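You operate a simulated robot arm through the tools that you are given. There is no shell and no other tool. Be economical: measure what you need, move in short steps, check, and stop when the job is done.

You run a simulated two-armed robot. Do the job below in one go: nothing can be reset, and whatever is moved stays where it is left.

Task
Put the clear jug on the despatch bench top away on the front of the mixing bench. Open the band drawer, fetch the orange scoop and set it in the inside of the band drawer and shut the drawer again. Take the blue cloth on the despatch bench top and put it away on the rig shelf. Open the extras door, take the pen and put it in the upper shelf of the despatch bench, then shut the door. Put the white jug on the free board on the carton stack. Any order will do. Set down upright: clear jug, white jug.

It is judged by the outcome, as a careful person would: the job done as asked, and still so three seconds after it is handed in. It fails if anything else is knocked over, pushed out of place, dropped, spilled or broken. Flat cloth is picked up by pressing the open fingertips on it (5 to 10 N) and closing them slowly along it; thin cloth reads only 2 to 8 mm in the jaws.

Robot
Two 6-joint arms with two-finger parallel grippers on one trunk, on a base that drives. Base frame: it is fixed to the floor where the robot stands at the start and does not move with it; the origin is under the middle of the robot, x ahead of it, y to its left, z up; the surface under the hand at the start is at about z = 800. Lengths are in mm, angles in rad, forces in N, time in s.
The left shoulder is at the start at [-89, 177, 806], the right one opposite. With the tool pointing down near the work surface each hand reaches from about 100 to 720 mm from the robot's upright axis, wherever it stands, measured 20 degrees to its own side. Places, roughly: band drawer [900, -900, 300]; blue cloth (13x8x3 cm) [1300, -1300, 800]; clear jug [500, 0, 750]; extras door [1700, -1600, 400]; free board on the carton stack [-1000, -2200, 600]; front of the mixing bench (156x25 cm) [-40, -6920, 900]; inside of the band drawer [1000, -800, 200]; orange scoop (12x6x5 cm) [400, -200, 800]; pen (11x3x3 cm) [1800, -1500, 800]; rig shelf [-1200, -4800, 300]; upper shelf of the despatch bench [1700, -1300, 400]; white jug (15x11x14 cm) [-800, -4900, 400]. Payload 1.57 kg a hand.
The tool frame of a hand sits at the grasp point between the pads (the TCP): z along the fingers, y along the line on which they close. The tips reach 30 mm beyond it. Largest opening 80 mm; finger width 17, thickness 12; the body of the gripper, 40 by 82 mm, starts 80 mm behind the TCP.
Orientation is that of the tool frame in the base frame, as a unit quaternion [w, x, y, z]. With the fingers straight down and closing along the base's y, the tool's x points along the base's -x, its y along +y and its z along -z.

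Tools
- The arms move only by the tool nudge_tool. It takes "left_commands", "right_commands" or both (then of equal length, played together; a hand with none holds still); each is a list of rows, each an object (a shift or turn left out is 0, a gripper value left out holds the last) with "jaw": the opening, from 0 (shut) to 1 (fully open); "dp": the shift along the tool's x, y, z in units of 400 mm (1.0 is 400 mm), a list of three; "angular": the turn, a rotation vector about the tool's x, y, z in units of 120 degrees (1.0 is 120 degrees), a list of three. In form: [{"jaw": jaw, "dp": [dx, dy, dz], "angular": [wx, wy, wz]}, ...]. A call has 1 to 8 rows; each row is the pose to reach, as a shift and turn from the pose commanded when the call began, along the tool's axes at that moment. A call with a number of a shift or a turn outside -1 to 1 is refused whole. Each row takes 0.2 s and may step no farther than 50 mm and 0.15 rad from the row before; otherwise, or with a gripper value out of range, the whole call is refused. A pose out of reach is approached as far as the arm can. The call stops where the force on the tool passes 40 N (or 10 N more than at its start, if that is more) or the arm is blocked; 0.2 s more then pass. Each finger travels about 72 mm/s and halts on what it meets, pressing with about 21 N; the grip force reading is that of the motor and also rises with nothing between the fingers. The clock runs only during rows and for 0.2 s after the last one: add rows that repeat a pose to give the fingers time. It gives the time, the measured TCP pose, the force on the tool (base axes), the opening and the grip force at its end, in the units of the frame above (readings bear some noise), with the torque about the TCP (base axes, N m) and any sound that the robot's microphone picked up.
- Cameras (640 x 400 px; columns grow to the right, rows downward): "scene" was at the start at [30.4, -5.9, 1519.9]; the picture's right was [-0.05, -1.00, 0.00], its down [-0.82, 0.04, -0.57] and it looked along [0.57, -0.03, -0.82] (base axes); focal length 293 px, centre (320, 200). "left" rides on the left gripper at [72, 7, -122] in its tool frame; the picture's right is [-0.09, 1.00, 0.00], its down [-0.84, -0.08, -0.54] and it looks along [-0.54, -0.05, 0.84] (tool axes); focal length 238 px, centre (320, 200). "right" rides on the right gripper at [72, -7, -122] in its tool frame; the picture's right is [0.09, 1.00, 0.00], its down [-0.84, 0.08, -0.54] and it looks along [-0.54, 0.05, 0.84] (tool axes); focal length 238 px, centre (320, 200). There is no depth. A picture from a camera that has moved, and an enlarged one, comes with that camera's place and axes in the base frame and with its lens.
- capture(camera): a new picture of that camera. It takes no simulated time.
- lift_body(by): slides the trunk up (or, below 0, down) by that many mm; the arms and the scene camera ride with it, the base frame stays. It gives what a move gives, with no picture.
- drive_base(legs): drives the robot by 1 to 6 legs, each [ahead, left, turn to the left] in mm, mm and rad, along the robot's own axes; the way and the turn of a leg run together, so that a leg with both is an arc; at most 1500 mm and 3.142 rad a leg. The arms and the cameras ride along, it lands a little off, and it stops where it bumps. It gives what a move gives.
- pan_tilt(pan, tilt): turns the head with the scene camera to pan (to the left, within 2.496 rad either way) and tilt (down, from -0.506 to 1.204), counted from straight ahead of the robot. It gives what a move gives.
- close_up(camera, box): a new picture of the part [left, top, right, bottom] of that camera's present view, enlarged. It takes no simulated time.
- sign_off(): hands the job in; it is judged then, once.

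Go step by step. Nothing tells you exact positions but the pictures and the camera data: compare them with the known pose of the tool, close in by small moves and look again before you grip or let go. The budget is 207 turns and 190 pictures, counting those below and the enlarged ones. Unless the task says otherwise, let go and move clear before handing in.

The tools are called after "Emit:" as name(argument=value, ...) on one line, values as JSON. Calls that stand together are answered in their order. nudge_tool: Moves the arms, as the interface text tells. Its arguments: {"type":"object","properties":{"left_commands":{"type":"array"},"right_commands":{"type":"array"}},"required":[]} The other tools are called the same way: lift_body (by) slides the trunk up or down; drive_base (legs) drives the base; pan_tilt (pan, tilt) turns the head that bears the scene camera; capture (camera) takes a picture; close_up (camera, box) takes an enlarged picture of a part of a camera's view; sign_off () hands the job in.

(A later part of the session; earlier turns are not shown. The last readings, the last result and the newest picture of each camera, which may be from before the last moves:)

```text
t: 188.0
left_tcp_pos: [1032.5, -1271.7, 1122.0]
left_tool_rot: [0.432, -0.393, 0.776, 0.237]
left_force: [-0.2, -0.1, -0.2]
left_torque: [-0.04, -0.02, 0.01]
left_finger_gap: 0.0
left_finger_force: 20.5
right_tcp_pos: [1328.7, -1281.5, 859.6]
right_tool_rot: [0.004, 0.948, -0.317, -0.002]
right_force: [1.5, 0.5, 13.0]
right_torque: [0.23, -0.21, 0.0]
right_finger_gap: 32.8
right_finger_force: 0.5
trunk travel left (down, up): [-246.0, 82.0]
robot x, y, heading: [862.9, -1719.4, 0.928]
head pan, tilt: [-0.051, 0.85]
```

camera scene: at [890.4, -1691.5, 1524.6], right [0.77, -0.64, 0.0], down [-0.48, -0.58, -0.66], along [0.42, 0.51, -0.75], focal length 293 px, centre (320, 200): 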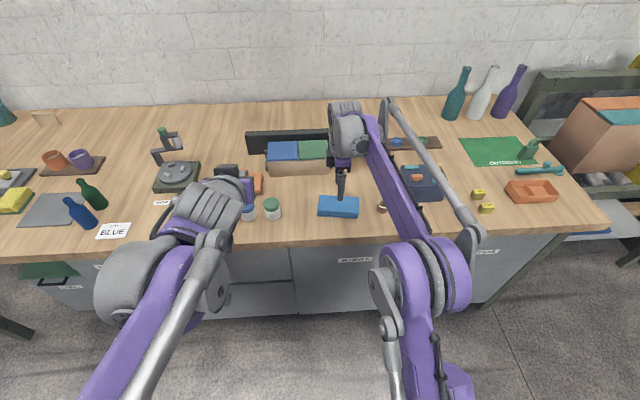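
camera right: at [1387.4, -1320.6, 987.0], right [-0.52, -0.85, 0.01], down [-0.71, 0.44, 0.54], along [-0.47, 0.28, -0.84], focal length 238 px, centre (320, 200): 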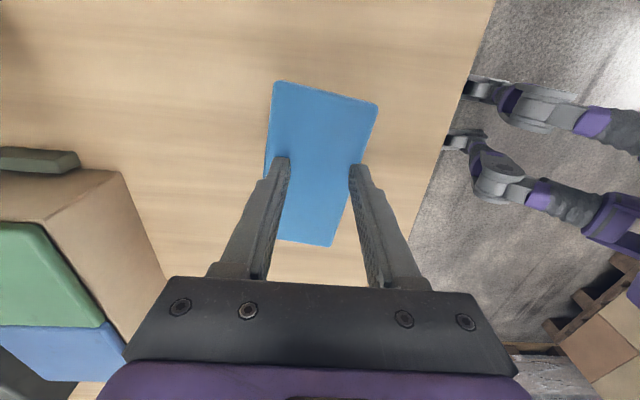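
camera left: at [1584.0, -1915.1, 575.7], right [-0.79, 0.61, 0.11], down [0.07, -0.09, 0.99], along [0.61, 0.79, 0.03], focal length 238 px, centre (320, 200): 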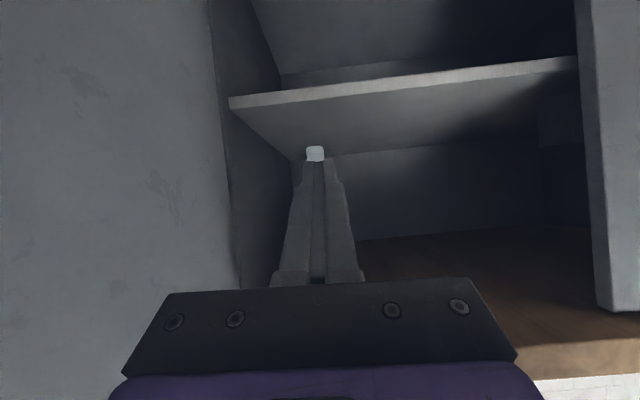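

Emit:
nudge_tool(right_commands=[{"dp": [0, 0, -0.002]}, {"dp": [0, 0, -0.002], "jaw": 0.34}, {"dp": [0, 0, -0.002], "jaw": 0.28}, {"dp": [0, 0, -0.002], "jaw": 0.22}, {"dp": [0, 0, -0.002], "jaw": 0.16}, {"dp": [0, 0, -0.002], "jaw": 0.1}, {"dp": [0, 0, -0.002], "jaw": 0.04}, {"dp": [0, 0, -0.002], "jaw": 0.0}])

Emit:
capture(camera="right")

```text
t: 189.8
left_tcp_pos: [1034.4, -1271.3, 1122.0]
left_tool_rot: [0.431, -0.394, 0.777, 0.236]
left_force: [-0.8, -0.1, -0.6]
left_torque: [-0.01, 0.02, 0.01]
left_finger_gap: 0.0
left_finger_force: 21.1
right_tcp_pos: [1329.7, -1282.3, 861.5]
right_tool_rot: [0.004, 0.949, -0.315, -0.002]
right_force: [0.4, -0.4, 0.4]
right_torque: [-0.02, 0.02, -0.02]
right_finger_gap: 0.0
right_finger_force: 21.2
trunk travel left (down, up): [-246.0, 82.0]
robot x, y, heading: [863.4, -1718.6, 0.925]
head pan, tilt: [-0.051, 0.85]
```

```text
75 pictures are left
camera right: at [1392.8, -1318.1, 981.5], right [-0.52, -0.85, 0.01], down [-0.71, 0.44, 0.54], along [-0.47, 0.28, -0.84], focal length 238 px, centre (320, 200)
```

right: 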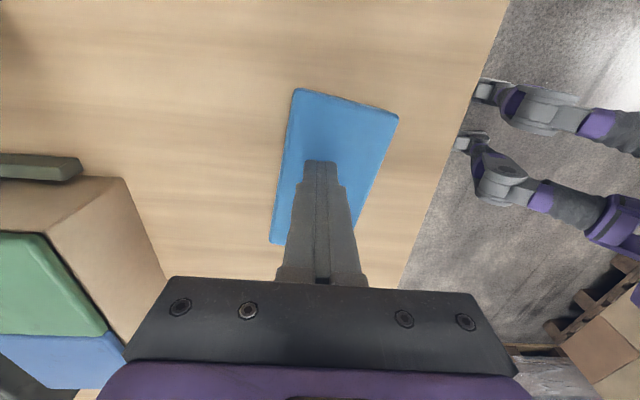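

The pinch slipped and nudged the cloth slightly; it behaves like a thick folded pad about 66 mm wide, so I can grip it across its width. I rise, open fully and look.

Emit:
nudge_tool(right_commands=[{"dp": [0, 0, -0.08], "jaw": 0.4}, {"dp": [0, 0, -0.16], "jaw": 0.8}, {"dp": [0.04, 0, -0.16], "jaw": 1}, {"dp": [0.04, 0, -0.16], "jaw": 1}])

Emit:
capture(camera="right")

Emit:
close_up(camera="scene", box=[290, 160, 390, 222])

```text
t: 190.8
left_tcp_pos: [1034.6, -1270.5, 1121.7]
left_tool_rot: [0.433, -0.392, 0.777, 0.235]
left_force: [-0.3, 0.6, 0.4]
left_torque: [0.03, 0.0, 0.03]
left_finger_gap: 0.0
left_finger_force: 21.0
right_tcp_pos: [1342.7, -1291.6, 924.2]
right_tool_rot: [0.004, 0.949, -0.316, -0.002]
right_force: [0.4, -0.5, -0.1]
right_torque: [0.01, -0.01, -0.01]
right_finger_gap: 79.9
right_finger_force: 0.0
trunk travel left (down, up): [-246.0, 82.0]
robot x, y, heading: [863.8, -1714.8, 0.926]
head pan, tilt: [-0.051, 0.85]
```

```text
74 pictures are left
camera right: at [1405.7, -1327.4, 1045.0], right [-0.52, -0.85, 0.01], down [-0.71, 0.44, 0.54], along [-0.47, 0.28, -0.84], focal length 238 px, centre (320, 200)
```

right: 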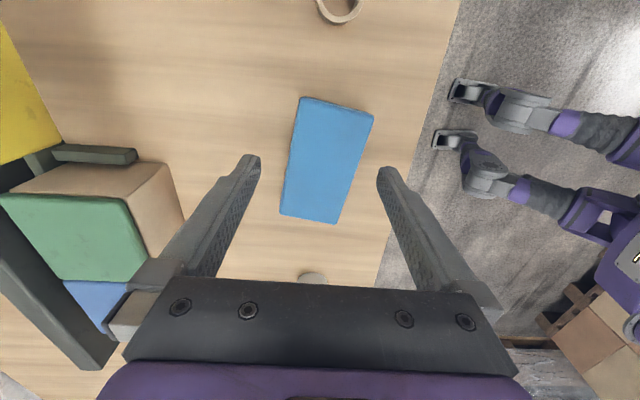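

```text
6.40 times, centred on (340, 191) of scene
camera zoom: at [889.9, -1691.2, 1524.6], right [0.77, -0.64, 0.0], down [-0.48, -0.58, -0.66], along [0.42, 0.51, -0.75], focal length 1877 px, centre (192, 258)
```

zoom: 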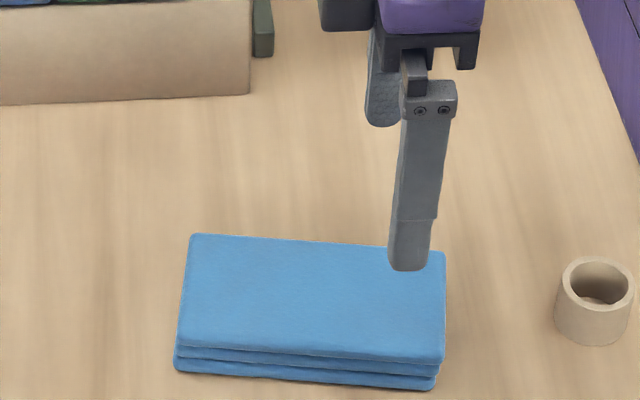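

The pad is 124×65 mm centred at (1314,-1275), turned about 7.5° from the hand. I align and descend astride it.

Emit:
nudge_tool(right_commands=[{"dp": [-0.0825, 0.01, 0.04], "angular": [0, 0, 0.0625]}, {"dp": [-0.0825, 0.01, 0.1], "angular": [0, 0, 0.0625]}, {"dp": [-0.0825, 0.01, 0.14], "angular": [0, 0, 0.0625]}])

Emit:
capture(camera="right")

```text
t: 191.6
left_tcp_pos: [1034.3, -1270.9, 1122.3]
left_tool_rot: [0.432, -0.393, 0.777, 0.235]
left_force: [-0.1, -0.9, 0.1]
left_torque: [0.0, 0.02, 0.0]
left_finger_gap: 0.0
left_finger_force: 20.9
right_tcp_pos: [1313.9, -1274.9, 868.5]
right_tool_rot: [0.004, 0.926, -0.378, -0.002]
right_force: [0.6, -0.2, 0.6]
right_torque: [-0.02, -0.02, 0.03]
right_finger_gap: 80.3
right_finger_force: 0.2
trunk travel left (down, up): [-246.0, 82.0]
robot x, y, heading: [863.3, -1720.2, 0.927]
head pan, tilt: [-0.051, 0.85]
```

```text
72 pictures are left
camera right: at [1371.5, -1319.3, 989.8], right [-0.63, -0.78, 0.01], down [-0.65, 0.53, 0.54], along [-0.43, 0.34, -0.84], focal length 238 px, centre (320, 200)
```

right: 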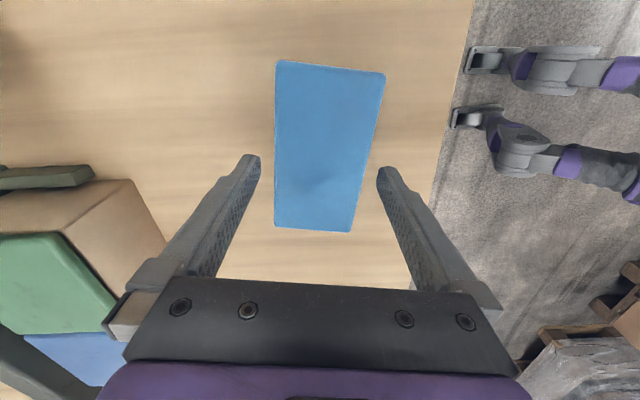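

Emit:
nudge_tool(right_commands=[{"dp": [0, 0.004, 0.04]}, {"dp": [0, 0.004, 0.07]}, {"dp": [0, 0.004, 0.083]}])

Emit:
capture(camera="right")

```text
t: 192.4
left_tcp_pos: [1033.8, -1272.0, 1121.8]
left_tool_rot: [0.431, -0.394, 0.777, 0.236]
left_force: [-0.6, 0.4, 1.0]
left_torque: [-0.04, 0.0, 0.01]
left_finger_gap: 0.0
left_finger_force: 20.6
right_tcp_pos: [1313.2, -1276.1, 835.6]
right_tool_rot: [0.003, 0.926, -0.378, -0.001]
right_force: [-0.5, 0.2, -0.1]
right_torque: [0.01, 0.04, -0.01]
right_finger_gap: 80.0
right_finger_force: 0.0
trunk travel left (down, up): [-246.0, 82.0]
robot x, y, heading: [868.5, -1718.0, 0.929]
head pan, tilt: [-0.051, 0.85]
```

```text
71 pictures are left
camera right: at [1370.9, -1320.6, 956.9], right [-0.63, -0.78, 0.01], down [-0.65, 0.53, 0.54], along [-0.43, 0.34, -0.84], focal length 238 px, centre (320, 200)
```

right: 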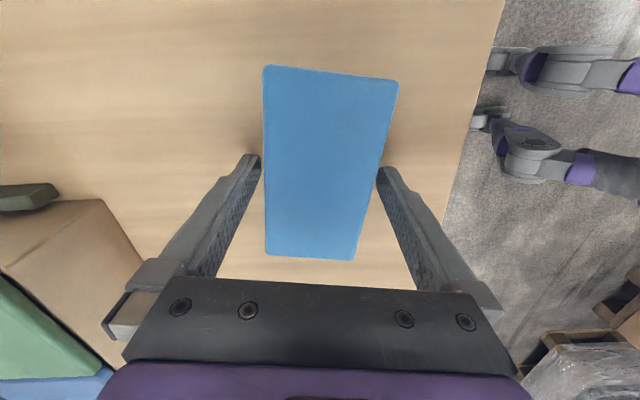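

The fingers straddle the pad. I close and lift.

Emit:
nudge_tool(right_commands=[{"dp": [0, 0, 0.003], "jaw": 0.85}, {"dp": [0, 0, 0.003], "jaw": 0.7}, {"dp": [0, 0, 0.003], "jaw": 0.5}, {"dp": [0, 0, 0.003], "jaw": 0.3}, {"dp": [0, 0, 0.003], "jaw": 0.3}, {"dp": [0, 0, -0.05], "jaw": 0.3}, {"dp": [0, 0, -0.12], "jaw": 0.3}])

Emit:
capture(camera="right")

Emit:
close_up(camera="scene", box=[280, 150, 400, 225])

```text
t: 194.0
left_tcp_pos: [1033.8, -1272.1, 1121.4]
left_tool_rot: [0.432, -0.393, 0.777, 0.236]
left_force: [0.7, -0.1, -0.1]
left_torque: [0.01, -0.01, 0.04]
left_finger_gap: 0.0
left_finger_force: 21.7
right_tcp_pos: [1310.6, -1275.6, 882.3]
right_tool_rot: [0.004, 0.926, -0.378, -0.002]
right_force: [0.7, 0.0, -0.5]
right_torque: [-0.02, 0.0, 0.0]
right_finger_gap: 69.4
right_finger_force: 21.0
trunk travel left (down, up): [-246.0, 82.0]
robot x, y, heading: [869.2, -1709.7, 0.93]
head pan, tilt: [-0.051, 0.85]
```

```text
70 pictures are left
camera right: at [1368.4, -1320.0, 1003.1], right [-0.63, -0.78, 0.01], down [-0.65, 0.53, 0.54], along [-0.43, 0.34, -0.84], focal length 238 px, centre (320, 200)
```

right: 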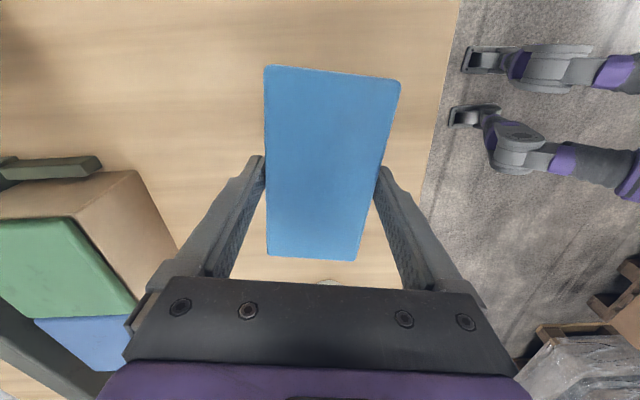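

```text
5.33 times, centred on (340, 188) of scene
camera zoom: at [889.9, -1691.5, 1524.5], right [0.77, -0.64, 0.0], down [-0.48, -0.58, -0.66], along [0.42, 0.51, -0.75], focal length 1564 px, centre (213, 267)
```

zoom: 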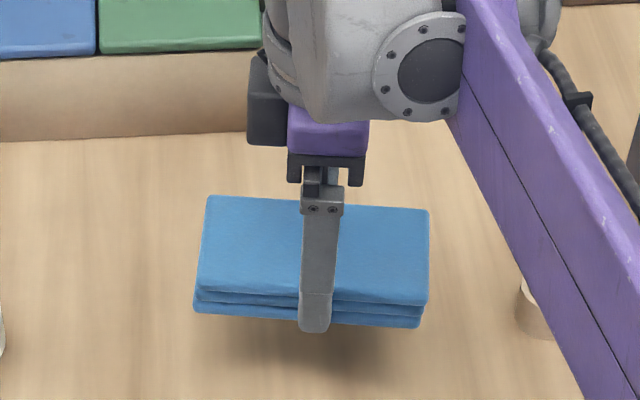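

The cloth pad is held. I raise and retract it, then drive back round to the bench end where the clear jug stands.

Emit:
nudge_tool(right_commands=[{"dp": [0, 0, -0.1]}, {"dp": [0, 0, -0.2]}, {"dp": [0, 0.06, -0.3]}, {"dp": [0, 0.16, -0.35]}, {"dp": [0, 0.27, -0.38]}, {"dp": [0, 0.38, -0.38]}, {"dp": [0, 0.49, -0.38]}])

Emit:
drive_base(legs=[[-260, 0, 0], [0, 1500, 0]])

Emit:
capture(camera="scene")

```text
t: 195.6
left_tcp_pos: [1033.1, -1271.8, 1122.9]
left_tool_rot: [0.433, -0.393, 0.776, 0.236]
left_force: [-0.3, -0.5, -1.0]
left_torque: [0.01, 0.03, 0.02]
left_finger_gap: 0.0
left_finger_force: 20.8
right_tcp_pos: [1171.6, -1415.1, 1038.4]
right_tool_rot: [0.003, 0.926, -0.377, -0.002]
right_force: [0.0, -0.5, -0.5]
right_torque: [-0.02, -0.02, 0.03]
right_finger_gap: 69.2
right_finger_force: 21.0
trunk travel left (down, up): [-246.0, 82.0]
robot x, y, heading: [866.1, -1718.4, 0.928]
head pan, tilt: [-0.051, 0.85]
```

```text
t: 210.3
left_tcp_pos: [-341.3, -606.0, 1122.4]
left_tool_rot: [0.427, -0.406, 0.77, 0.243]
left_force: [-0.8, 0.8, -0.4]
left_torque: [-0.01, -0.02, -0.03]
left_finger_gap: 0.1
left_finger_force: 20.8
right_tcp_pos: [-198.0, -743.5, 1037.7]
right_tool_rot: [0.005, 0.932, -0.362, -0.002]
right_force: [-0.5, -0.4, -1.1]
right_torque: [-0.01, -0.03, 0.02]
right_finger_gap: 69.0
right_finger_force: 21.9
trunk travel left (down, up): [-246.0, 82.0]
robot x, y, heading: [-495.2, -1054.5, 0.963]
head pan, tilt: [-0.051, 0.85]
```

```text
68 pictures are left
camera scene: at [-471.1, -1030.6, 1524.6], right [0.79, -0.61, 0.0], down [-0.46, -0.59, -0.66], along [0.4, 0.52, -0.75], focal length 293 px, centre (320, 200)
```

scene: 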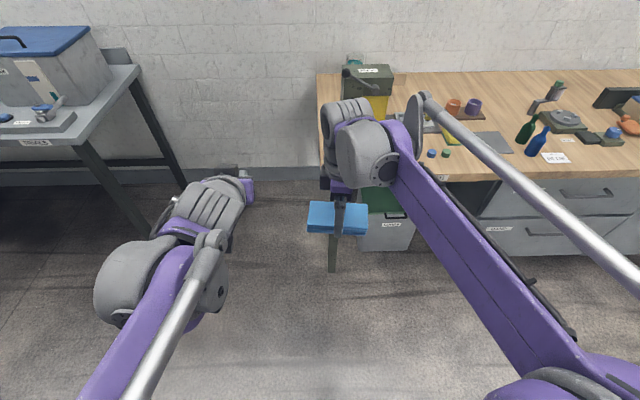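

A second bench stands to the left; the gap between them is where the robot started. I tuck the cloth hand to the right and drive back into the gap facing the starting direction.

Emit:
nudge_tool(right_commands=[{"dp": [0.095, 0.038, -0.045]}, {"dp": [0.19, 0.076, -0.09]}, {"dp": [0.285, 0.114, -0.135]}, {"dp": [0.38, 0.152, -0.18]}, {"dp": [0.475, 0.19, -0.225]}])

Emit:
drive_base(legs=[[0, 0, -0.963], [150, 0, 0], [0, 1050, 0]])

Emit:
pan_tilt(pan=0.0, tilt=0.8)

Emit:
capture(camera="scene")

```text
t: 211.5
left_tcp_pos: [-341.7, -605.8, 1122.5]
left_tool_rot: [0.428, -0.406, 0.77, 0.244]
left_force: [0.9, -0.4, 0.2]
left_torque: [0.02, -0.03, 0.0]
left_finger_gap: 0.0
left_finger_force: 21.3
right_tcp_pos: [-105.7, -929.5, 1128.3]
right_tool_rot: [0.004, 0.932, -0.362, -0.001]
right_force: [-0.4, 0.7, -0.8]
right_torque: [0.03, 0.0, 0.0]
right_finger_gap: 69.2
right_finger_force: 20.8
trunk travel left (down, up): [-246.0, 82.0]
robot x, y, heading: [-498.5, -1055.8, 0.962]
head pan, tilt: [-0.051, 0.85]
```

```text
t: 224.6
left_tcp_pos: [122.1, 138.7, 1121.9]
left_tool_rot: [0.492, -0.001, 0.87, 0.016]
left_force: [-0.2, 0.4, 0.3]
left_torque: [0.02, 0.04, -0.03]
left_finger_gap: 0.1
left_finger_force: 21.2
right_tcp_pos: [-13.0, -239.1, 1127.4]
right_tool_rot: [-0.003, -0.657, 0.754, 0.003]
right_force: [0.2, -0.5, -0.5]
right_torque: [0.0, 0.01, 0.02]
right_finger_gap: 69.2
right_finger_force: 20.9
trunk travel left (down, up): [-246.0, 82.0]
robot x, y, heading: [-338.3, 13.0, -0.01]
head pan, tilt: [-0.051, 0.85]
```

```text
t: 225.2
left_tcp_pos: [121.7, 139.0, 1121.6]
left_tool_rot: [0.492, -0.001, 0.87, 0.015]
left_force: [0.4, -0.5, 0.3]
left_torque: [0.03, 0.01, 0.0]
left_finger_gap: 0.1
left_finger_force: 20.9
right_tcp_pos: [-13.1, -238.3, 1127.3]
right_tool_rot: [-0.003, -0.657, 0.754, 0.004]
right_force: [0.3, 0.7, -0.2]
right_torque: [0.06, 0.05, -0.02]
right_finger_gap: 69.4
right_finger_force: 21.4
trunk travel left (down, up): [-246.0, 82.0]
robot x, y, heading: [-340.2, 10.9, -0.007]
head pan, tilt: [0.0, 0.799]
```

```text
67 pictures are left
camera scene: at [-298.2, 7.3, 1528.6], right [-0.01, -1.0, 0.0], down [-0.72, 0.01, -0.7], along [0.7, -0.01, -0.72], focal length 293 px, centre (320, 200)
```

scene: 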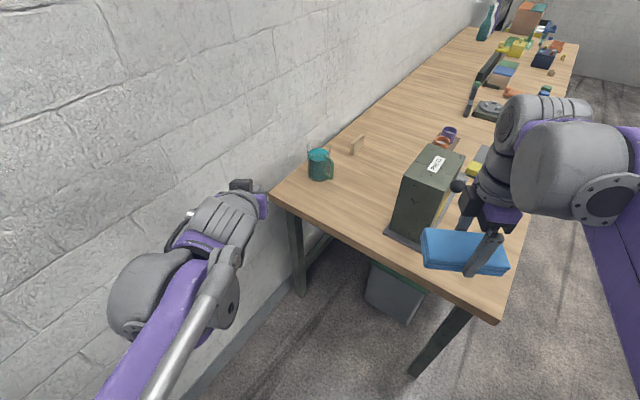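

Emit:
nudge_tool(left_commands=[{"dp": [0.01, -0.02, -0.017], "angular": [0, 0.0625, 0]}, {"dp": [0.02, -0.04, -0.034], "angular": [0, 0.125, 0]}, {"dp": [0.03, -0.06, -0.05], "angular": [0, 0.1875, 0]}, {"dp": [0.04, -0.08, -0.067], "angular": [0, 0.25, 0]}, {"dp": [0.05, -0.1, -0.084], "angular": [0, 0.3125, 0]}, {"dp": [0.06, -0.12, -0.1], "angular": [0, 0.375, 0]}, {"dp": [0.07, -0.135, -0.118], "angular": [0, 0.4375, 0]}, {"dp": [0.075, -0.15, -0.13], "angular": [0, 0.5, 0], "jaw": 1}])

Emit:
drive_base(legs=[[335, -10, 0]])

Emit:
capture(camera="left")

Emit:
capture(camera="scene")

```text
t: 227.0
left_tcp_pos: [62.8, 79.7, 1121.7]
left_tool_rot: [-0.01, -0.008, 1.0, 0.012]
left_force: [0.3, 0.4, 0.7]
left_torque: [0.03, 0.03, -0.01]
left_finger_gap: 52.4
left_finger_force: 0.0
right_tcp_pos: [-10.4, -239.7, 1127.6]
right_tool_rot: [-0.003, -0.657, 0.754, 0.004]
right_force: [-0.4, -0.1, -0.8]
right_torque: [0.01, -0.02, 0.01]
right_finger_gap: 69.2
right_finger_force: 20.9
trunk travel left (down, up): [-246.0, 82.0]
robot x, y, heading: [-338.3, 12.1, -0.004]
head pan, tilt: [0.0, 0.799]
```

```text
t: 229.1
left_tcp_pos: [386.0, 64.3, 1122.0]
left_tool_rot: [-0.01, -0.006, 1.0, 0.013]
left_force: [-0.9, -0.6, 0.2]
left_torque: [0.0, 0.0, 0.01]
left_finger_gap: 80.2
left_finger_force: 0.0
right_tcp_pos: [308.5, -253.5, 1126.1]
right_tool_rot: [-0.003, -0.654, 0.757, 0.003]
right_force: [0.1, 0.4, -1.5]
right_torque: [0.01, 0.0, 0.01]
right_finger_gap: 69.2
right_finger_force: 20.7
trunk travel left (down, up): [-246.0, 82.0]
robot x, y, heading: [-16.0, -2.4, -0.01]
head pan, tilt: [0.0, 0.799]
```

```text
66 pictures are left
camera left: at [314.6, 66.4, 1246.3], right [0.08, 1.0, 0.02], down [0.85, -0.08, 0.52], along [0.52, -0.02, -0.85], focal length 238 px, centre (320, 200)
```

left: 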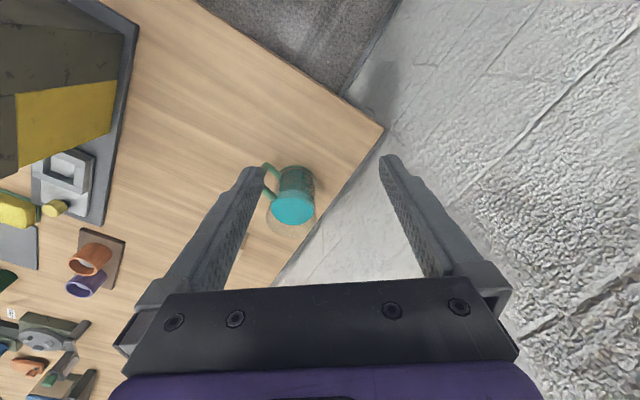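

```text
65 pictures are left
camera scene: at [24.1, -6.1, 1528.6], right [-0.01, -1.0, 0.0], down [-0.72, 0.01, -0.7], along [0.7, -0.01, -0.72], focal length 293 px, centre (320, 200)
```

scene: 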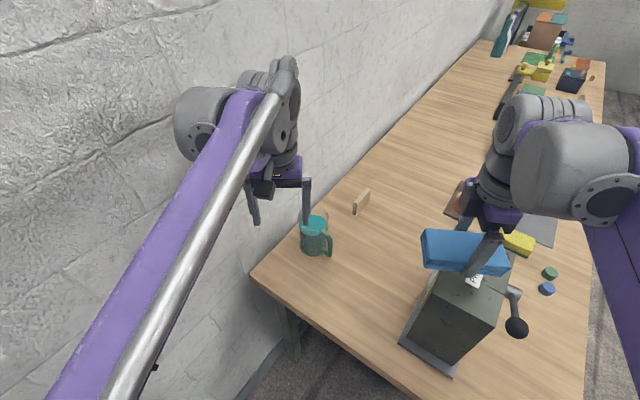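

Emit:
close_up(camera="scene", box=[270, 190, 366, 250])

Emit:
close_up(camera="left", box=[230, 130, 358, 250])

```text
6.67 times, centred on (318, 220) of scene
camera zoom: at [24.1, -6.1, 1528.6], right [-0.01, -1.0, 0.0], down [-0.72, 0.01, -0.7], along [0.7, -0.01, -0.72], focal length 1955 px, centre (333, 67)
```

zoom: 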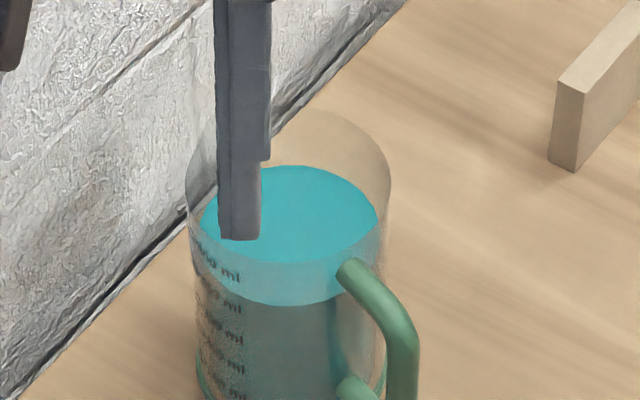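

```text
3.33 times, centred on (294, 190) of left
camera zoom: at [314.6, 66.4, 1246.3], right [0.08, 1.0, 0.02], down [0.85, -0.08, 0.52], along [0.52, -0.02, -0.85], focal length 794 px, centre (407, 233)
```

zoom: 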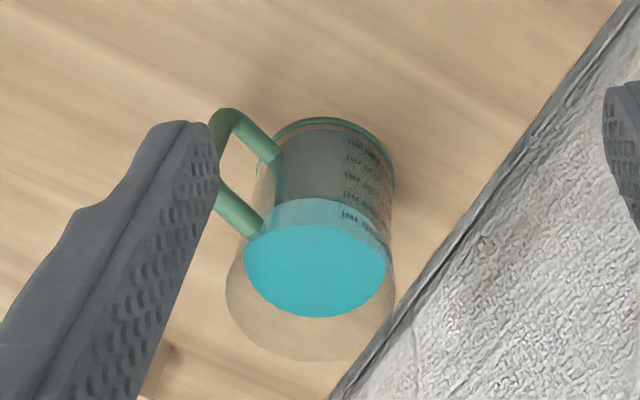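

The jug's rim (≈79 mm across) is centred near (531,7,940), liquid about 40 mm below the rim. I'll grip the rim wall on the robot's side with the jaws closing fore-aft, so I roll the left hand 90° above that spot.

Emit:
nudge_tool(left_commands=[{"dp": [-0.044, -0.024, 0], "angular": [0.0124, -0.0095, 0.0635]}, {"dp": [-0.088, -0.0475, 0], "angular": [0.0124, -0.0095, 0.127]}, {"dp": [-0.1325, -0.071, 0], "angular": [0.0124, -0.0095, 0.19]}, {"dp": [-0.177, -0.095, 0], "angular": [0.0124, -0.0095, 0.254]}, {"dp": [-0.221, -0.119, 0], "angular": [0.0124, -0.0095, 0.3175]}, {"dp": [-0.265, -0.1425, 0], "angular": [0.0124, -0.0095, 0.381]}])

Emit:
nudge_tool(left_commands=[{"angular": [0, 0, 0.0625], "jaw": 0.7}, {"angular": [0, 0, 0.125], "jaw": 0.5}, {"angular": [0, 0, 0.1875]}, {"angular": [0, 0, 0.25]}, {"angular": [0, 0, 0.3125]}, {"angular": [0, 0, 0.375]}])

Emit:
capture(camera="left")

Emit:
capture(camera="scene")

```text
t: 230.5
left_tcp_pos: [493.3, 6.5, 1119.0]
left_tool_rot: [-0.004, 0.385, 0.923, -0.003]
left_force: [-1.1, 0.2, 0.2]
left_torque: [0.02, 0.01, -0.03]
left_finger_gap: 79.9
left_finger_force: 0.2
right_tcp_pos: [309.2, -253.9, 1126.8]
right_tool_rot: [-0.003, -0.655, 0.756, 0.003]
right_force: [0.4, 0.3, 0.0]
right_torque: [0.01, 0.02, 0.0]
right_finger_gap: 69.4
right_finger_force: 21.0
trunk travel left (down, up): [-246.0, 82.0]
robot x, y, heading: [-18.9, -2.5, -0.013]
head pan, tilt: [0.0, 0.799]
```

```text
t: 231.9
left_tcp_pos: [490.9, 7.2, 1118.3]
left_tool_rot: [-0.002, 0.708, 0.706, -0.005]
left_force: [-0.5, 0.3, 0.7]
left_torque: [-0.01, 0.0, 0.02]
left_finger_gap: 40.2
left_finger_force: 0.0
right_tcp_pos: [309.0, -252.7, 1126.9]
right_tool_rot: [-0.002, -0.654, 0.756, 0.004]
right_force: [-0.6, 0.0, -0.8]
right_torque: [0.0, 0.01, -0.03]
right_finger_gap: 69.1
right_finger_force: 21.0
trunk travel left (down, up): [-246.0, 82.0]
robot x, y, heading: [-19.1, -3.1, -0.015]
head pan, tilt: [0.0, 0.799]
```

```text
62 pictures are left
camera left: at [498.6, 80.0, 1241.2], right [1.0, -0.1, -0.01], down [-0.07, -0.83, 0.55], along [-0.06, -0.54, -0.84], focal length 238 px, centre (320, 200)
```

left: 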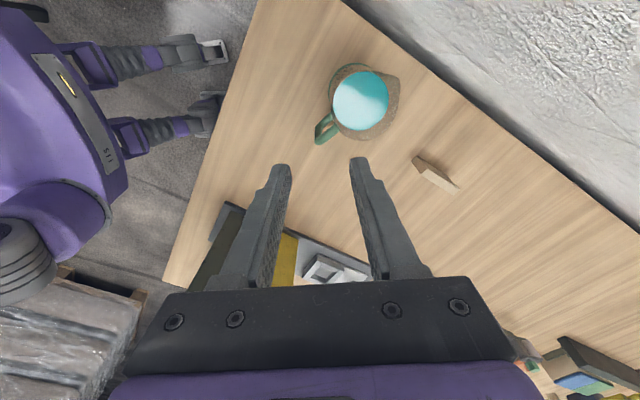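

```text
61 pictures are left
camera scene: at [23.9, -6.1, 1528.6], right [-0.01, -1.0, 0.0], down [-0.72, 0.01, -0.7], along [0.7, -0.01, -0.72], focal length 293 px, centre (320, 200)
```

scene: 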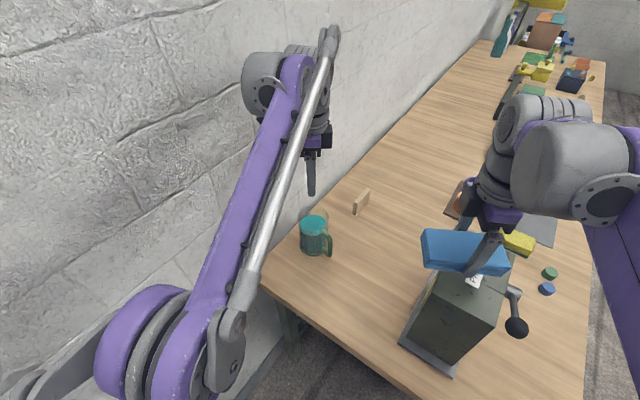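

Emit:
close_up(camera="left", box=[300, 40, 420, 160])

```text
3.33 times, centred on (360, 100) of left
camera zoom: at [498.6, 80.0, 1241.2], right [1.0, -0.1, -0.01], down [-0.07, -0.83, 0.55], along [-0.06, -0.54, -0.84], focal length 794 px, centre (187, 533)
```

zoom: 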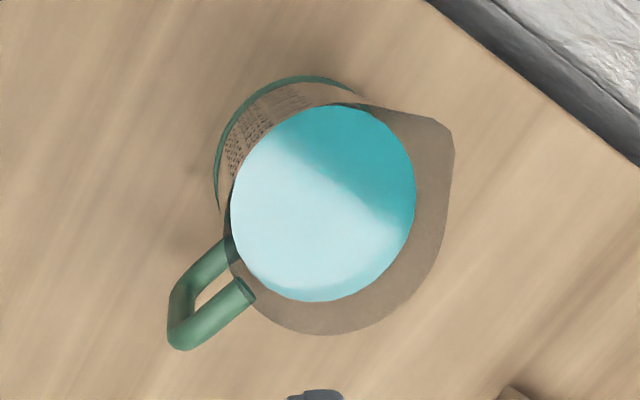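

The rim circle is centred near (540,10); handle toward (-x,-y), spout away. I go down to just above the rim at (502,14) and check.

Emit:
nudge_tool(left_commands=[{"dp": [0.0175, 0.0275, 0.1]}, {"dp": [0.0175, 0.0275, 0.2]}, {"dp": [0.0175, 0.0275, 0.3]}, {"dp": [0.0175, 0.0275, 0.33]}])

Emit:
capture(camera="left")

Emit:
close_up(camera="scene", box=[270, 180, 366, 260])

```text
t: 232.9
left_tcp_pos: [501.2, 13.8, 984.2]
left_tool_rot: [-0.002, 0.707, 0.707, -0.005]
left_force: [0.8, -0.5, -0.4]
left_torque: [-0.03, 0.04, 0.02]
left_finger_gap: 39.9
left_finger_force: 0.1
right_tcp_pos: [307.0, -254.1, 1126.4]
right_tool_rot: [-0.003, -0.654, 0.756, 0.003]
right_force: [-0.7, 0.3, -0.7]
right_torque: [0.01, 0.01, -0.01]
right_finger_gap: 69.1
right_finger_force: 21.1
trunk travel left (down, up): [-246.0, 82.0]
robot x, y, heading: [-16.4, -0.0, -0.016]
head pan, tilt: [0.0, 0.799]
```

```text
59 pictures are left
camera left: at [508.4, 86.9, 1107.2], right [1.0, -0.09, -0.01], down [-0.07, -0.83, 0.55], along [-0.06, -0.54, -0.84], focal length 238 px, centre (320, 200)
```

left: 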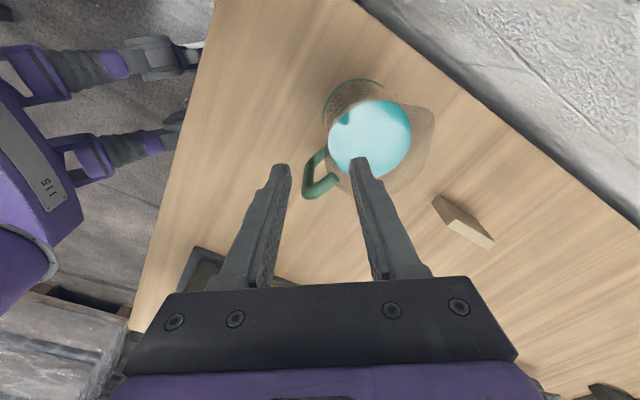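

```text
5.00 times, centred on (318, 220) of scene
camera zoom: at [23.8, -6.0, 1528.6], right [-0.01, -1.0, 0.0], down [-0.72, 0.01, -0.7], along [0.7, -0.01, -0.72], focal length 1466 px, centre (330, 100)
```

zoom: 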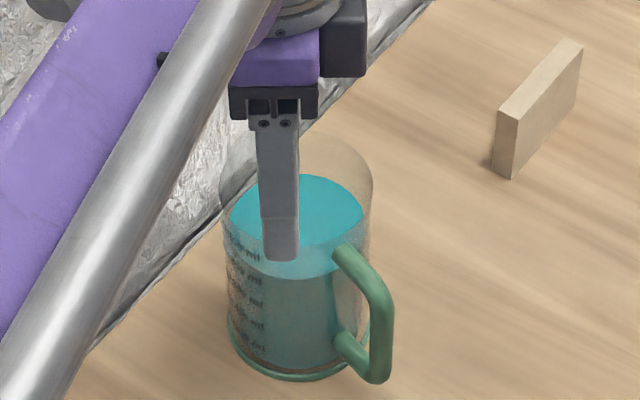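

The handle sits close to where the outer finger would go, so I choose a rim point 35° farther round, (510,35), and roll the hand the other way so its camera stays clear of the wall.

Emit:
nudge_tool(left_commands=[{"dp": [0, 0, -0.1]}, {"dp": [0, 0, -0.15], "angular": [0, 0, -0.067]}, {"dp": [0, 0, -0.15], "angular": [0, 0, -0.134]}, {"dp": [0, 0, -0.15], "angular": [0, 0, -0.2]}, {"dp": [0, 0, -0.15], "angular": [0, 0, -0.267]}, {"dp": [0, 0, -0.15], "angular": [0, 0, -0.334]}, {"dp": [0, 0, -0.15], "angular": [0, 0, -0.4]}])

Emit:
nudge_tool(left_commands=[{"angular": [0, 0, -0.067]}, {"angular": [0, 0, -0.134]}, {"angular": [0, 0, -0.2]}, {"angular": [0, 0, -0.267]}, {"angular": [0, 0, -0.334]}, {"angular": [0, 0, -0.4]}])

Emit:
nudge_tool(left_commands=[{"angular": [0, 0, -0.067]}, {"angular": [0, 0, -0.134]}, {"angular": [0, 0, -0.2]}, {"angular": [0, 0, -0.267]}, {"angular": [0, 0, -0.334]}, {"angular": [0, 0, -0.408]}])

Emit:
capture(camera="left")

```text
t: 234.5
left_tcp_pos: [502.8, 15.7, 1046.1]
left_tool_rot: [-0.005, 0.358, 0.934, -0.004]
left_force: [0.0, -1.3, 0.7]
left_torque: [-0.01, 0.0, 0.03]
left_finger_gap: 40.1
left_finger_force: 0.1
right_tcp_pos: [308.9, -254.2, 1127.2]
right_tool_rot: [-0.002, -0.654, 0.756, 0.002]
right_force: [-0.7, -0.2, -0.1]
right_torque: [0.03, 0.01, -0.01]
right_finger_gap: 69.6
right_finger_force: 21.1
trunk travel left (down, up): [-246.0, 82.0]
robot x, y, heading: [-14.0, -5.5, -0.011]
head pan, tilt: [0.0, 0.799]
```

```text
t: 235.9
left_tcp_pos: [501.8, 15.3, 1046.2]
left_tool_rot: [-0.005, -0.053, 0.999, -0.002]
left_force: [0.7, -0.6, -0.2]
left_torque: [0.0, 0.0, 0.0]
left_finger_gap: 39.9
left_finger_force: 0.2
right_tcp_pos: [308.3, -254.4, 1126.9]
right_tool_rot: [-0.003, -0.654, 0.756, 0.003]
right_force: [0.1, 0.3, -0.9]
right_torque: [0.0, -0.01, -0.02]
right_finger_gap: 69.2
right_finger_force: 21.0
trunk travel left (down, up): [-246.0, 82.0]
robot x, y, heading: [-17.0, -1.3, -0.01]
head pan, tilt: [0.0, 0.799]
```

```text
refused: row 6 steps farther than a row can; nothing moved
```

```text
57 pictures are left
camera left: at [430.3, 15.2, 1170.2], right [-0.01, 1.0, 0.0], down [0.85, 0.01, 0.53], along [0.53, 0.0, -0.85], focal length 238 px, centre (320, 200)
```

left: 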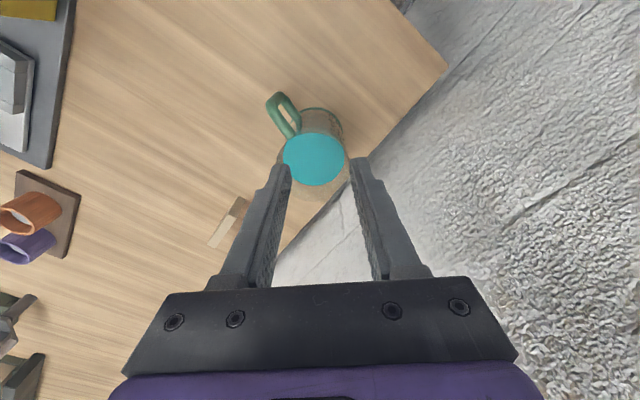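

Emit:
nudge_tool(left_commands=[{"angular": [0, 0, -0.06]}, {"angular": [0, 0, -0.12]}, {"angular": [0, 0, -0.18]}, {"angular": [0, 0, -0.24]}, {"angular": [0, 0, -0.3]}, {"angular": [0, 0, -0.36]}, {"angular": [0, 0, -0.408]}])

Emit:
capture(camera="left")

```text
t: 237.5
left_tcp_pos: [502.1, 14.4, 1047.9]
left_tool_rot: [-0.006, -0.462, 0.887, 0.0]
left_force: [-0.1, 0.1, 0.1]
left_torque: [-0.01, 0.01, 0.01]
left_finger_gap: 39.9
left_finger_force: 0.1
right_tcp_pos: [309.0, -253.0, 1126.6]
right_tool_rot: [-0.003, -0.654, 0.756, 0.003]
right_force: [0.0, -0.1, -0.7]
right_torque: [0.01, 0.02, 0.02]
right_finger_gap: 69.3
right_finger_force: 20.7
trunk travel left (down, up): [-246.0, 82.0]
robot x, y, heading: [-16.3, -5.1, -0.013]
head pan, tilt: [0.0, 0.799]
```

```text
56 pictures are left
camera left: at [456.0, -39.6, 1170.4], right [-0.76, 0.65, 0.01], down [0.55, 0.64, 0.53], along [0.34, 0.41, -0.85], focal length 238 px, centre (320, 200)
```

left: 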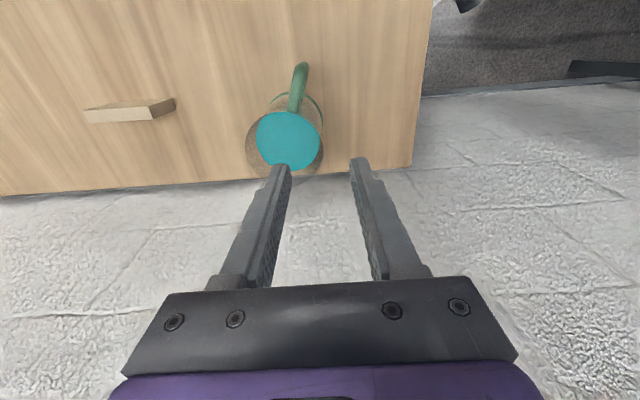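

From this side the rim wall opposite the handle gap is nearly under the TCP. I correct by about 12 mm and descend to just above the rim.

Emit:
nudge_tool(left_commands=[{"dp": [-0.03, 0.005, 0.07]}, {"dp": [-0.03, 0.005, 0.15]}])

Emit:
capture(camera="left")

Emit:
close_up(camera="scene", box=[270, 180, 366, 260])

```text
t: 238.1
left_tcp_pos: [507.9, 26.1, 984.5]
left_tool_rot: [-0.006, -0.461, 0.887, 0.0]
left_force: [-0.7, -0.1, 0.4]
left_torque: [0.02, 0.0, 0.0]
left_finger_gap: 40.0
left_finger_force: 0.1
right_tcp_pos: [309.5, -254.1, 1126.0]
right_tool_rot: [-0.003, -0.654, 0.756, 0.004]
right_force: [-0.3, -0.5, 0.4]
right_torque: [-0.02, -0.02, 0.03]
right_finger_gap: 69.1
right_finger_force: 21.2
trunk travel left (down, up): [-246.0, 82.0]
robot x, y, heading: [-18.4, -3.6, -0.013]
head pan, tilt: [0.0, 0.799]
```

```text
55 pictures are left
camera left: at [461.3, -28.4, 1108.0], right [-0.76, 0.65, 0.01], down [0.55, 0.64, 0.53], along [0.34, 0.41, -0.85], focal length 238 px, centre (320, 200)
```

left: 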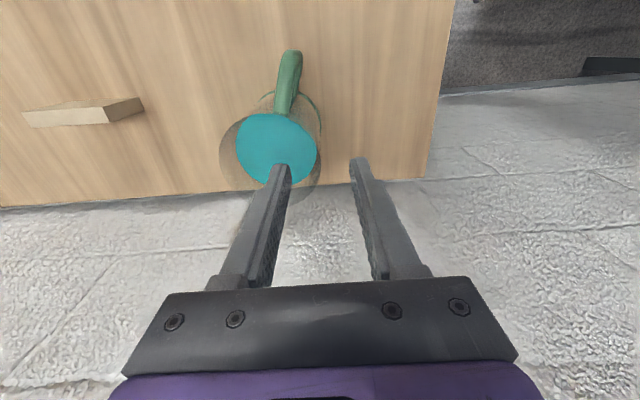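

```text
5.00 times, centred on (318, 220) of scene
camera zoom: at [24.0, -6.2, 1528.6], right [-0.01, -1.0, 0.0], down [-0.72, 0.01, -0.7], along [0.7, -0.01, -0.72], focal length 1466 px, centre (330, 100)
```

zoom: 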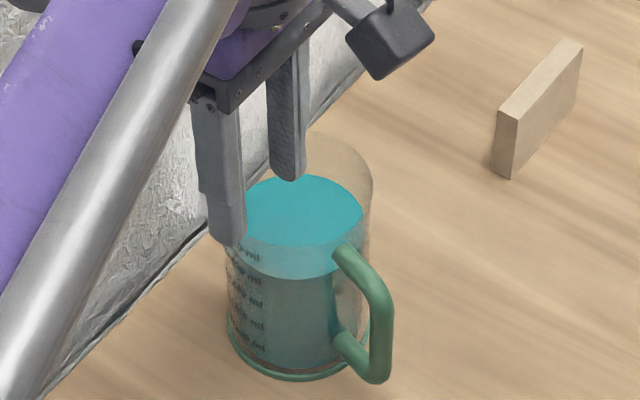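

The inner finger is inside the rim and the outer one outside. I descend 54 mm and then close.

Emit:
nudge_tool(left_commands=[{"dp": [0, 0.005, 0.05]}, {"dp": [0, 0.005, 0.1]}, {"dp": [0, 0.005, 0.135]}])

Emit:
nudge_tool(left_commands=[{"jaw": 0.35}, {"jaw": 0.2}, {"jaw": 0.1}, {"jaw": 0.0}, {"jaw": 0.0}, {"jaw": 0.0}])

Emit:
capture(camera="left")

Emit:
close_up(camera="scene", box=[270, 180, 366, 260])

```text
t: 238.9
left_tcp_pos: [506.0, 25.8, 931.9]
left_tool_rot: [-0.005, -0.461, 0.887, -0.001]
left_force: [0.0, -1.2, 0.6]
left_torque: [0.02, 0.0, 0.01]
left_finger_gap: 40.0
left_finger_force: 0.0
right_tcp_pos: [309.1, -254.5, 1127.5]
right_tool_rot: [-0.003, -0.654, 0.757, 0.003]
right_force: [-0.3, -0.5, -1.9]
right_torque: [0.02, 0.0, 0.03]
right_finger_gap: 69.2
right_finger_force: 21.5
trunk travel left (down, up): [-246.0, 82.0]
robot x, y, heading: [-16.1, -4.0, -0.016]
head pan, tilt: [0.0, 0.799]
```

```text
t: 240.3
left_tcp_pos: [506.1, 25.0, 931.5]
left_tool_rot: [-0.005, -0.461, 0.887, 0.0]
left_force: [3.0, -2.0, 5.3]
left_torque: [-0.37, -0.36, 0.11]
left_finger_gap: 2.6
left_finger_force: 20.6
right_tcp_pos: [307.9, -253.6, 1126.6]
right_tool_rot: [-0.003, -0.654, 0.756, 0.004]
right_force: [1.1, 0.7, -0.6]
right_torque: [-0.01, 0.01, -0.02]
right_finger_gap: 69.4
right_finger_force: 20.6
trunk travel left (down, up): [-246.0, 82.0]
robot x, y, heading: [-14.2, -3.7, -0.012]
head pan, tilt: [0.0, 0.799]
```

```text
53 pictures are left
camera left: at [459.2, -29.1, 1055.5], right [-0.76, 0.65, 0.0], down [0.55, 0.64, 0.53], along [0.34, 0.41, -0.85], focal length 238 px, centre (320, 200)
```

left: 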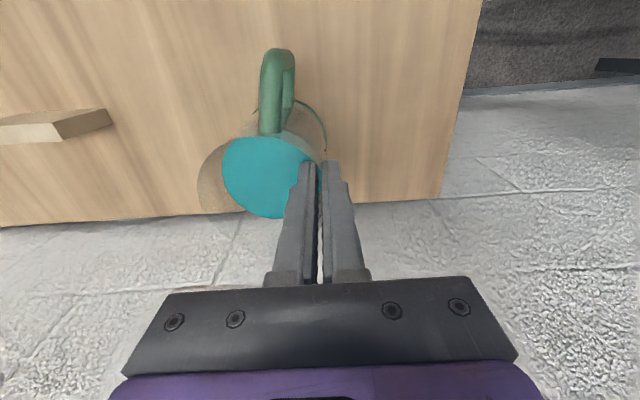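

```text
5.00 times, centred on (318, 220) of scene
camera zoom: at [24.0, -6.1, 1528.6], right [-0.01, -1.0, 0.0], down [-0.72, 0.01, -0.7], along [0.7, -0.01, -0.72], focal length 1466 px, centre (330, 100)
```

zoom: 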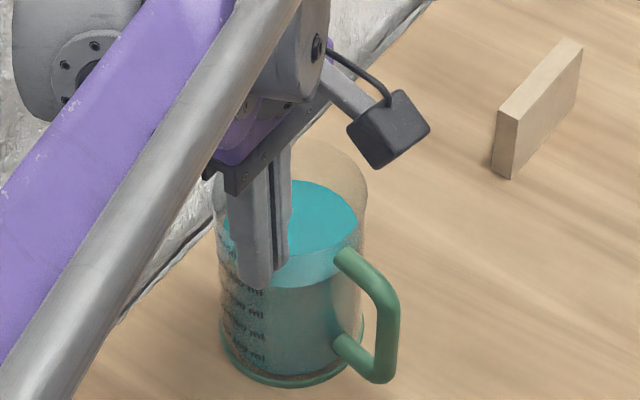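

The rim wall is gripped (2.6 mm). I lift gently and check that it stays upright.

Emit:
nudge_tool(left_commands=[{"dp": [0, 0, -0.01]}, {"dp": [0, 0, -0.025]}, {"dp": [0, 0, -0.045]}, {"dp": [0, 0, -0.07]}, {"dp": [0, 0, -0.1]}])

Emit:
close_up(camera="scene", box=[250, 160, 378, 260])

```text
t: 241.5
left_tcp_pos: [506.7, 25.3, 973.9]
left_tool_rot: [-0.005, -0.462, 0.887, 0.001]
left_force: [1.1, 0.4, -4.9]
left_torque: [0.05, 0.11, -0.01]
left_finger_gap: 2.7
left_finger_force: 21.2
right_tcp_pos: [309.4, -253.1, 1126.4]
right_tool_rot: [-0.003, -0.654, 0.756, 0.003]
right_force: [-0.9, -0.4, -1.0]
right_torque: [0.01, 0.01, -0.02]
right_finger_gap: 68.9
right_finger_force: 20.8
trunk travel left (down, up): [-246.0, 82.0]
robot x, y, heading: [-13.3, 1.4, -0.014]
head pan, tilt: [0.0, 0.799]
```

```text
4.00 times, centred on (314, 210) of scene
camera zoom: at [24.3, -6.1, 1528.6], right [-0.01, -1.0, 0.0], down [-0.72, 0.01, -0.7], along [0.7, -0.01, -0.72], focal length 1173 px, centre (344, 160)
```

zoom: 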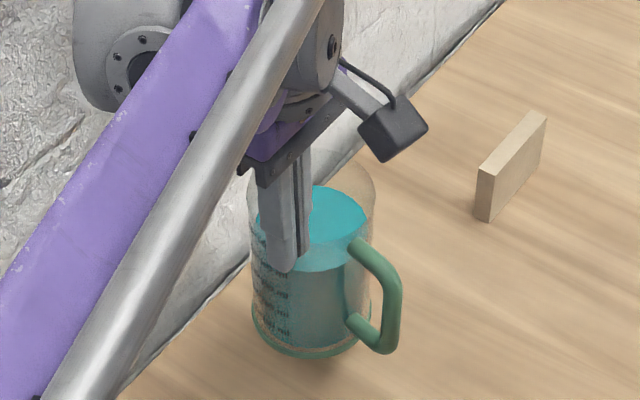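

The jug hangs upright (about 0.5 kg). I raise it more, retract slowly and back out of the gap, then survey the way to the rig.

Emit:
nudge_tool(left_commands=[{"dp": [0, 0, -0.05]}, {"dp": [0, 0, -0.1]}, {"dp": [0.043, 0.061, -0.14]}, {"dp": [0.086, 0.123, -0.17]}, {"dp": [0.129, 0.184, -0.2]}, {"dp": [0.172, 0.246, -0.2]}, {"dp": [0.215, 0.307, -0.2]}])

Emit:
drive_base(legs=[[-340, 0, 0], [0, -900, 0], [0, 0, -1.57]])

Emit:
pan_tilt(pan=0.0, tilt=0.35)

Emit:
capture(camera="scene")

```text
t: 243.1
left_tcp_pos: [355.6, 27.7, 1053.3]
left_tool_rot: [-0.005, -0.461, 0.887, 0.0]
left_force: [0.6, -0.1, -4.3]
left_torque: [0.11, 0.13, -0.02]
left_finger_gap: 2.4
left_finger_force: 21.1
right_tcp_pos: [309.0, -253.6, 1128.0]
right_tool_rot: [-0.003, -0.654, 0.756, 0.003]
right_force: [0.3, -0.3, -1.0]
right_torque: [-0.01, -0.03, 0.01]
right_finger_gap: 69.2
right_finger_force: 20.8
trunk travel left (down, up): [-246.0, 82.0]
robot x, y, heading: [-14.6, -4.0, -0.016]
head pan, tilt: [0.0, 0.799]
```

```text
t: 257.4
left_tcp_pos: [-324.6, -1303.4, 1054.1]
left_tool_rot: [-0.004, 0.302, 0.953, 0.005]
left_force: [0.1, -0.4, -4.8]
left_torque: [0.14, -0.11, 0.01]
left_finger_gap: 2.5
left_finger_force: 20.7
right_tcp_pos: [-605.5, -1257.3, 1127.1]
right_tool_rot: [-0.001, 0.074, 0.997, 0.004]
right_force: [0.5, -0.5, -1.1]
right_torque: [-0.02, -0.02, -0.01]
right_finger_gap: 69.4
right_finger_force: 20.9
trunk travel left (down, up): [-246.0, 82.0]
robot x, y, heading: [-358.9, -938.1, -1.587]
head pan, tilt: [0.0, 0.799]
```

```text
t: 258.3
left_tcp_pos: [-324.7, -1304.2, 1053.9]
left_tool_rot: [-0.003, 0.303, 0.953, 0.005]
left_force: [0.4, 0.8, -5.2]
left_torque: [0.13, -0.1, 0.01]
left_finger_gap: 2.6
left_finger_force: 20.7
right_tcp_pos: [-605.9, -1257.0, 1127.6]
right_tool_rot: [0.001, 0.073, 0.997, 0.005]
right_force: [-0.6, -0.5, -1.1]
right_torque: [-0.02, 0.02, -0.02]
right_finger_gap: 69.3
right_finger_force: 21.0
trunk travel left (down, up): [-246.0, 82.0]
robot x, y, heading: [-354.6, -932.0, -1.588]
head pan, tilt: [0.0, 0.351]
```

```text
50 pictures are left
camera scene: at [-356.2, -988.3, 1568.1], right [-1.0, 0.02, 0.0], down [0.01, 0.34, -0.94], along [-0.01, -0.94, -0.34], focal length 293 px, centre (320, 200)
```

scene: 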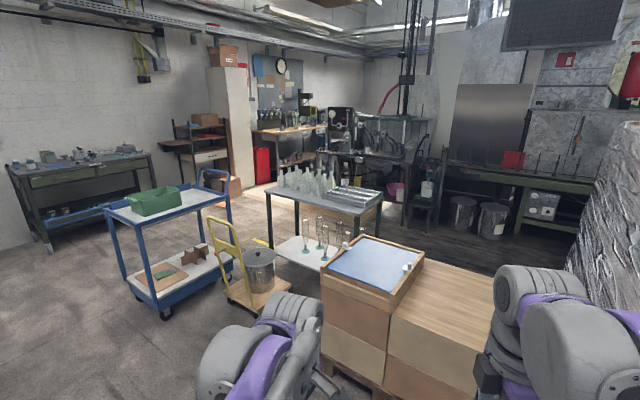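

The way straight ahead is blocked by the cartons, bottle table, trolley and blue cart; the open route runs along the despatch bench and then round the far side of the blue cart. I drive that route.

Emit:
drive_base(legs=[[0, 0, 0.952], [1500, -50, 0], [1500, -50, 0], [540, -30, 0], [0, 0, -1.571], [1300, 0, 0]])

Emit:
capture(camera="scene")

```text
refused: leg 2 is longer than a leg can be; nothing moved
```

```text
49 pictures are left
camera scene: at [-356.2, -988.3, 1568.1], right [-1.0, 0.02, 0.0], down [0.01, 0.34, -0.94], along [-0.01, -0.94, -0.34], focal length 293 px, centre (320, 200)
```

scene: 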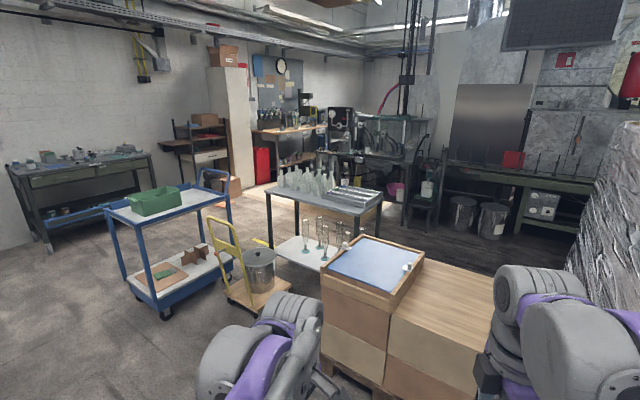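

The first leg exceeded the limit; I shorten the legs.

Emit:
drive_base(legs=[[0, 0, 0.952], [1450, -50, 0], [1450, -50, 0], [640, -30, 0], [0, 0, -1.571], [1300, 0, 0]])

Emit:
capture(camera="scene")

```text
t: 284.4
left_tcp_pos: [2041.0, -3678.0, 1054.2]
left_tool_rot: [-0.001, 0.582, 0.813, 0.004]
left_force: [0.0, 0.7, -5.0]
left_torque: [0.02, -0.17, -0.04]
left_finger_gap: 2.8
left_finger_force: 21.2
right_tcp_pos: [1841.2, -3474.5, 1127.2]
right_tool_rot: [0.002, 0.379, 0.925, 0.003]
right_force: [0.9, 0.3, -0.7]
right_torque: [-0.08, 0.0, 0.01]
right_finger_gap: 69.2
right_finger_force: 21.6
trunk travel left (down, up): [-246.0, 82.0]
robot x, y, heading: [2230.8, -3362.4, -2.216]
head pan, tilt: [0.0, 0.351]
stopped in leg 6: the robot was blocked; the commanded pose is now the measured one
```

```text
48 pictures are left
camera scene: at [2202.2, -3403.2, 1568.3], right [-0.8, 0.6, 0.0], down [0.21, 0.27, -0.94], along [-0.56, -0.75, -0.34], focal length 293 px, centre (320, 200)
```

scene: 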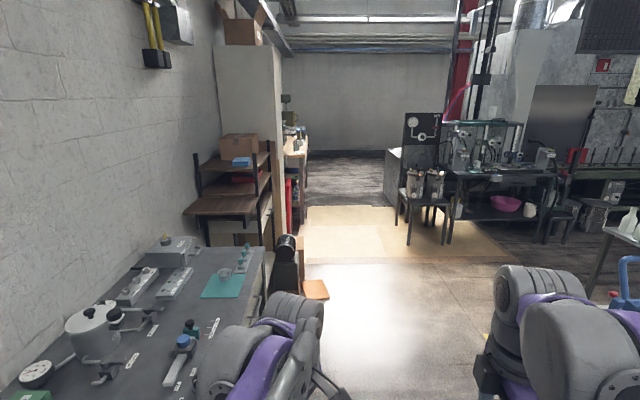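

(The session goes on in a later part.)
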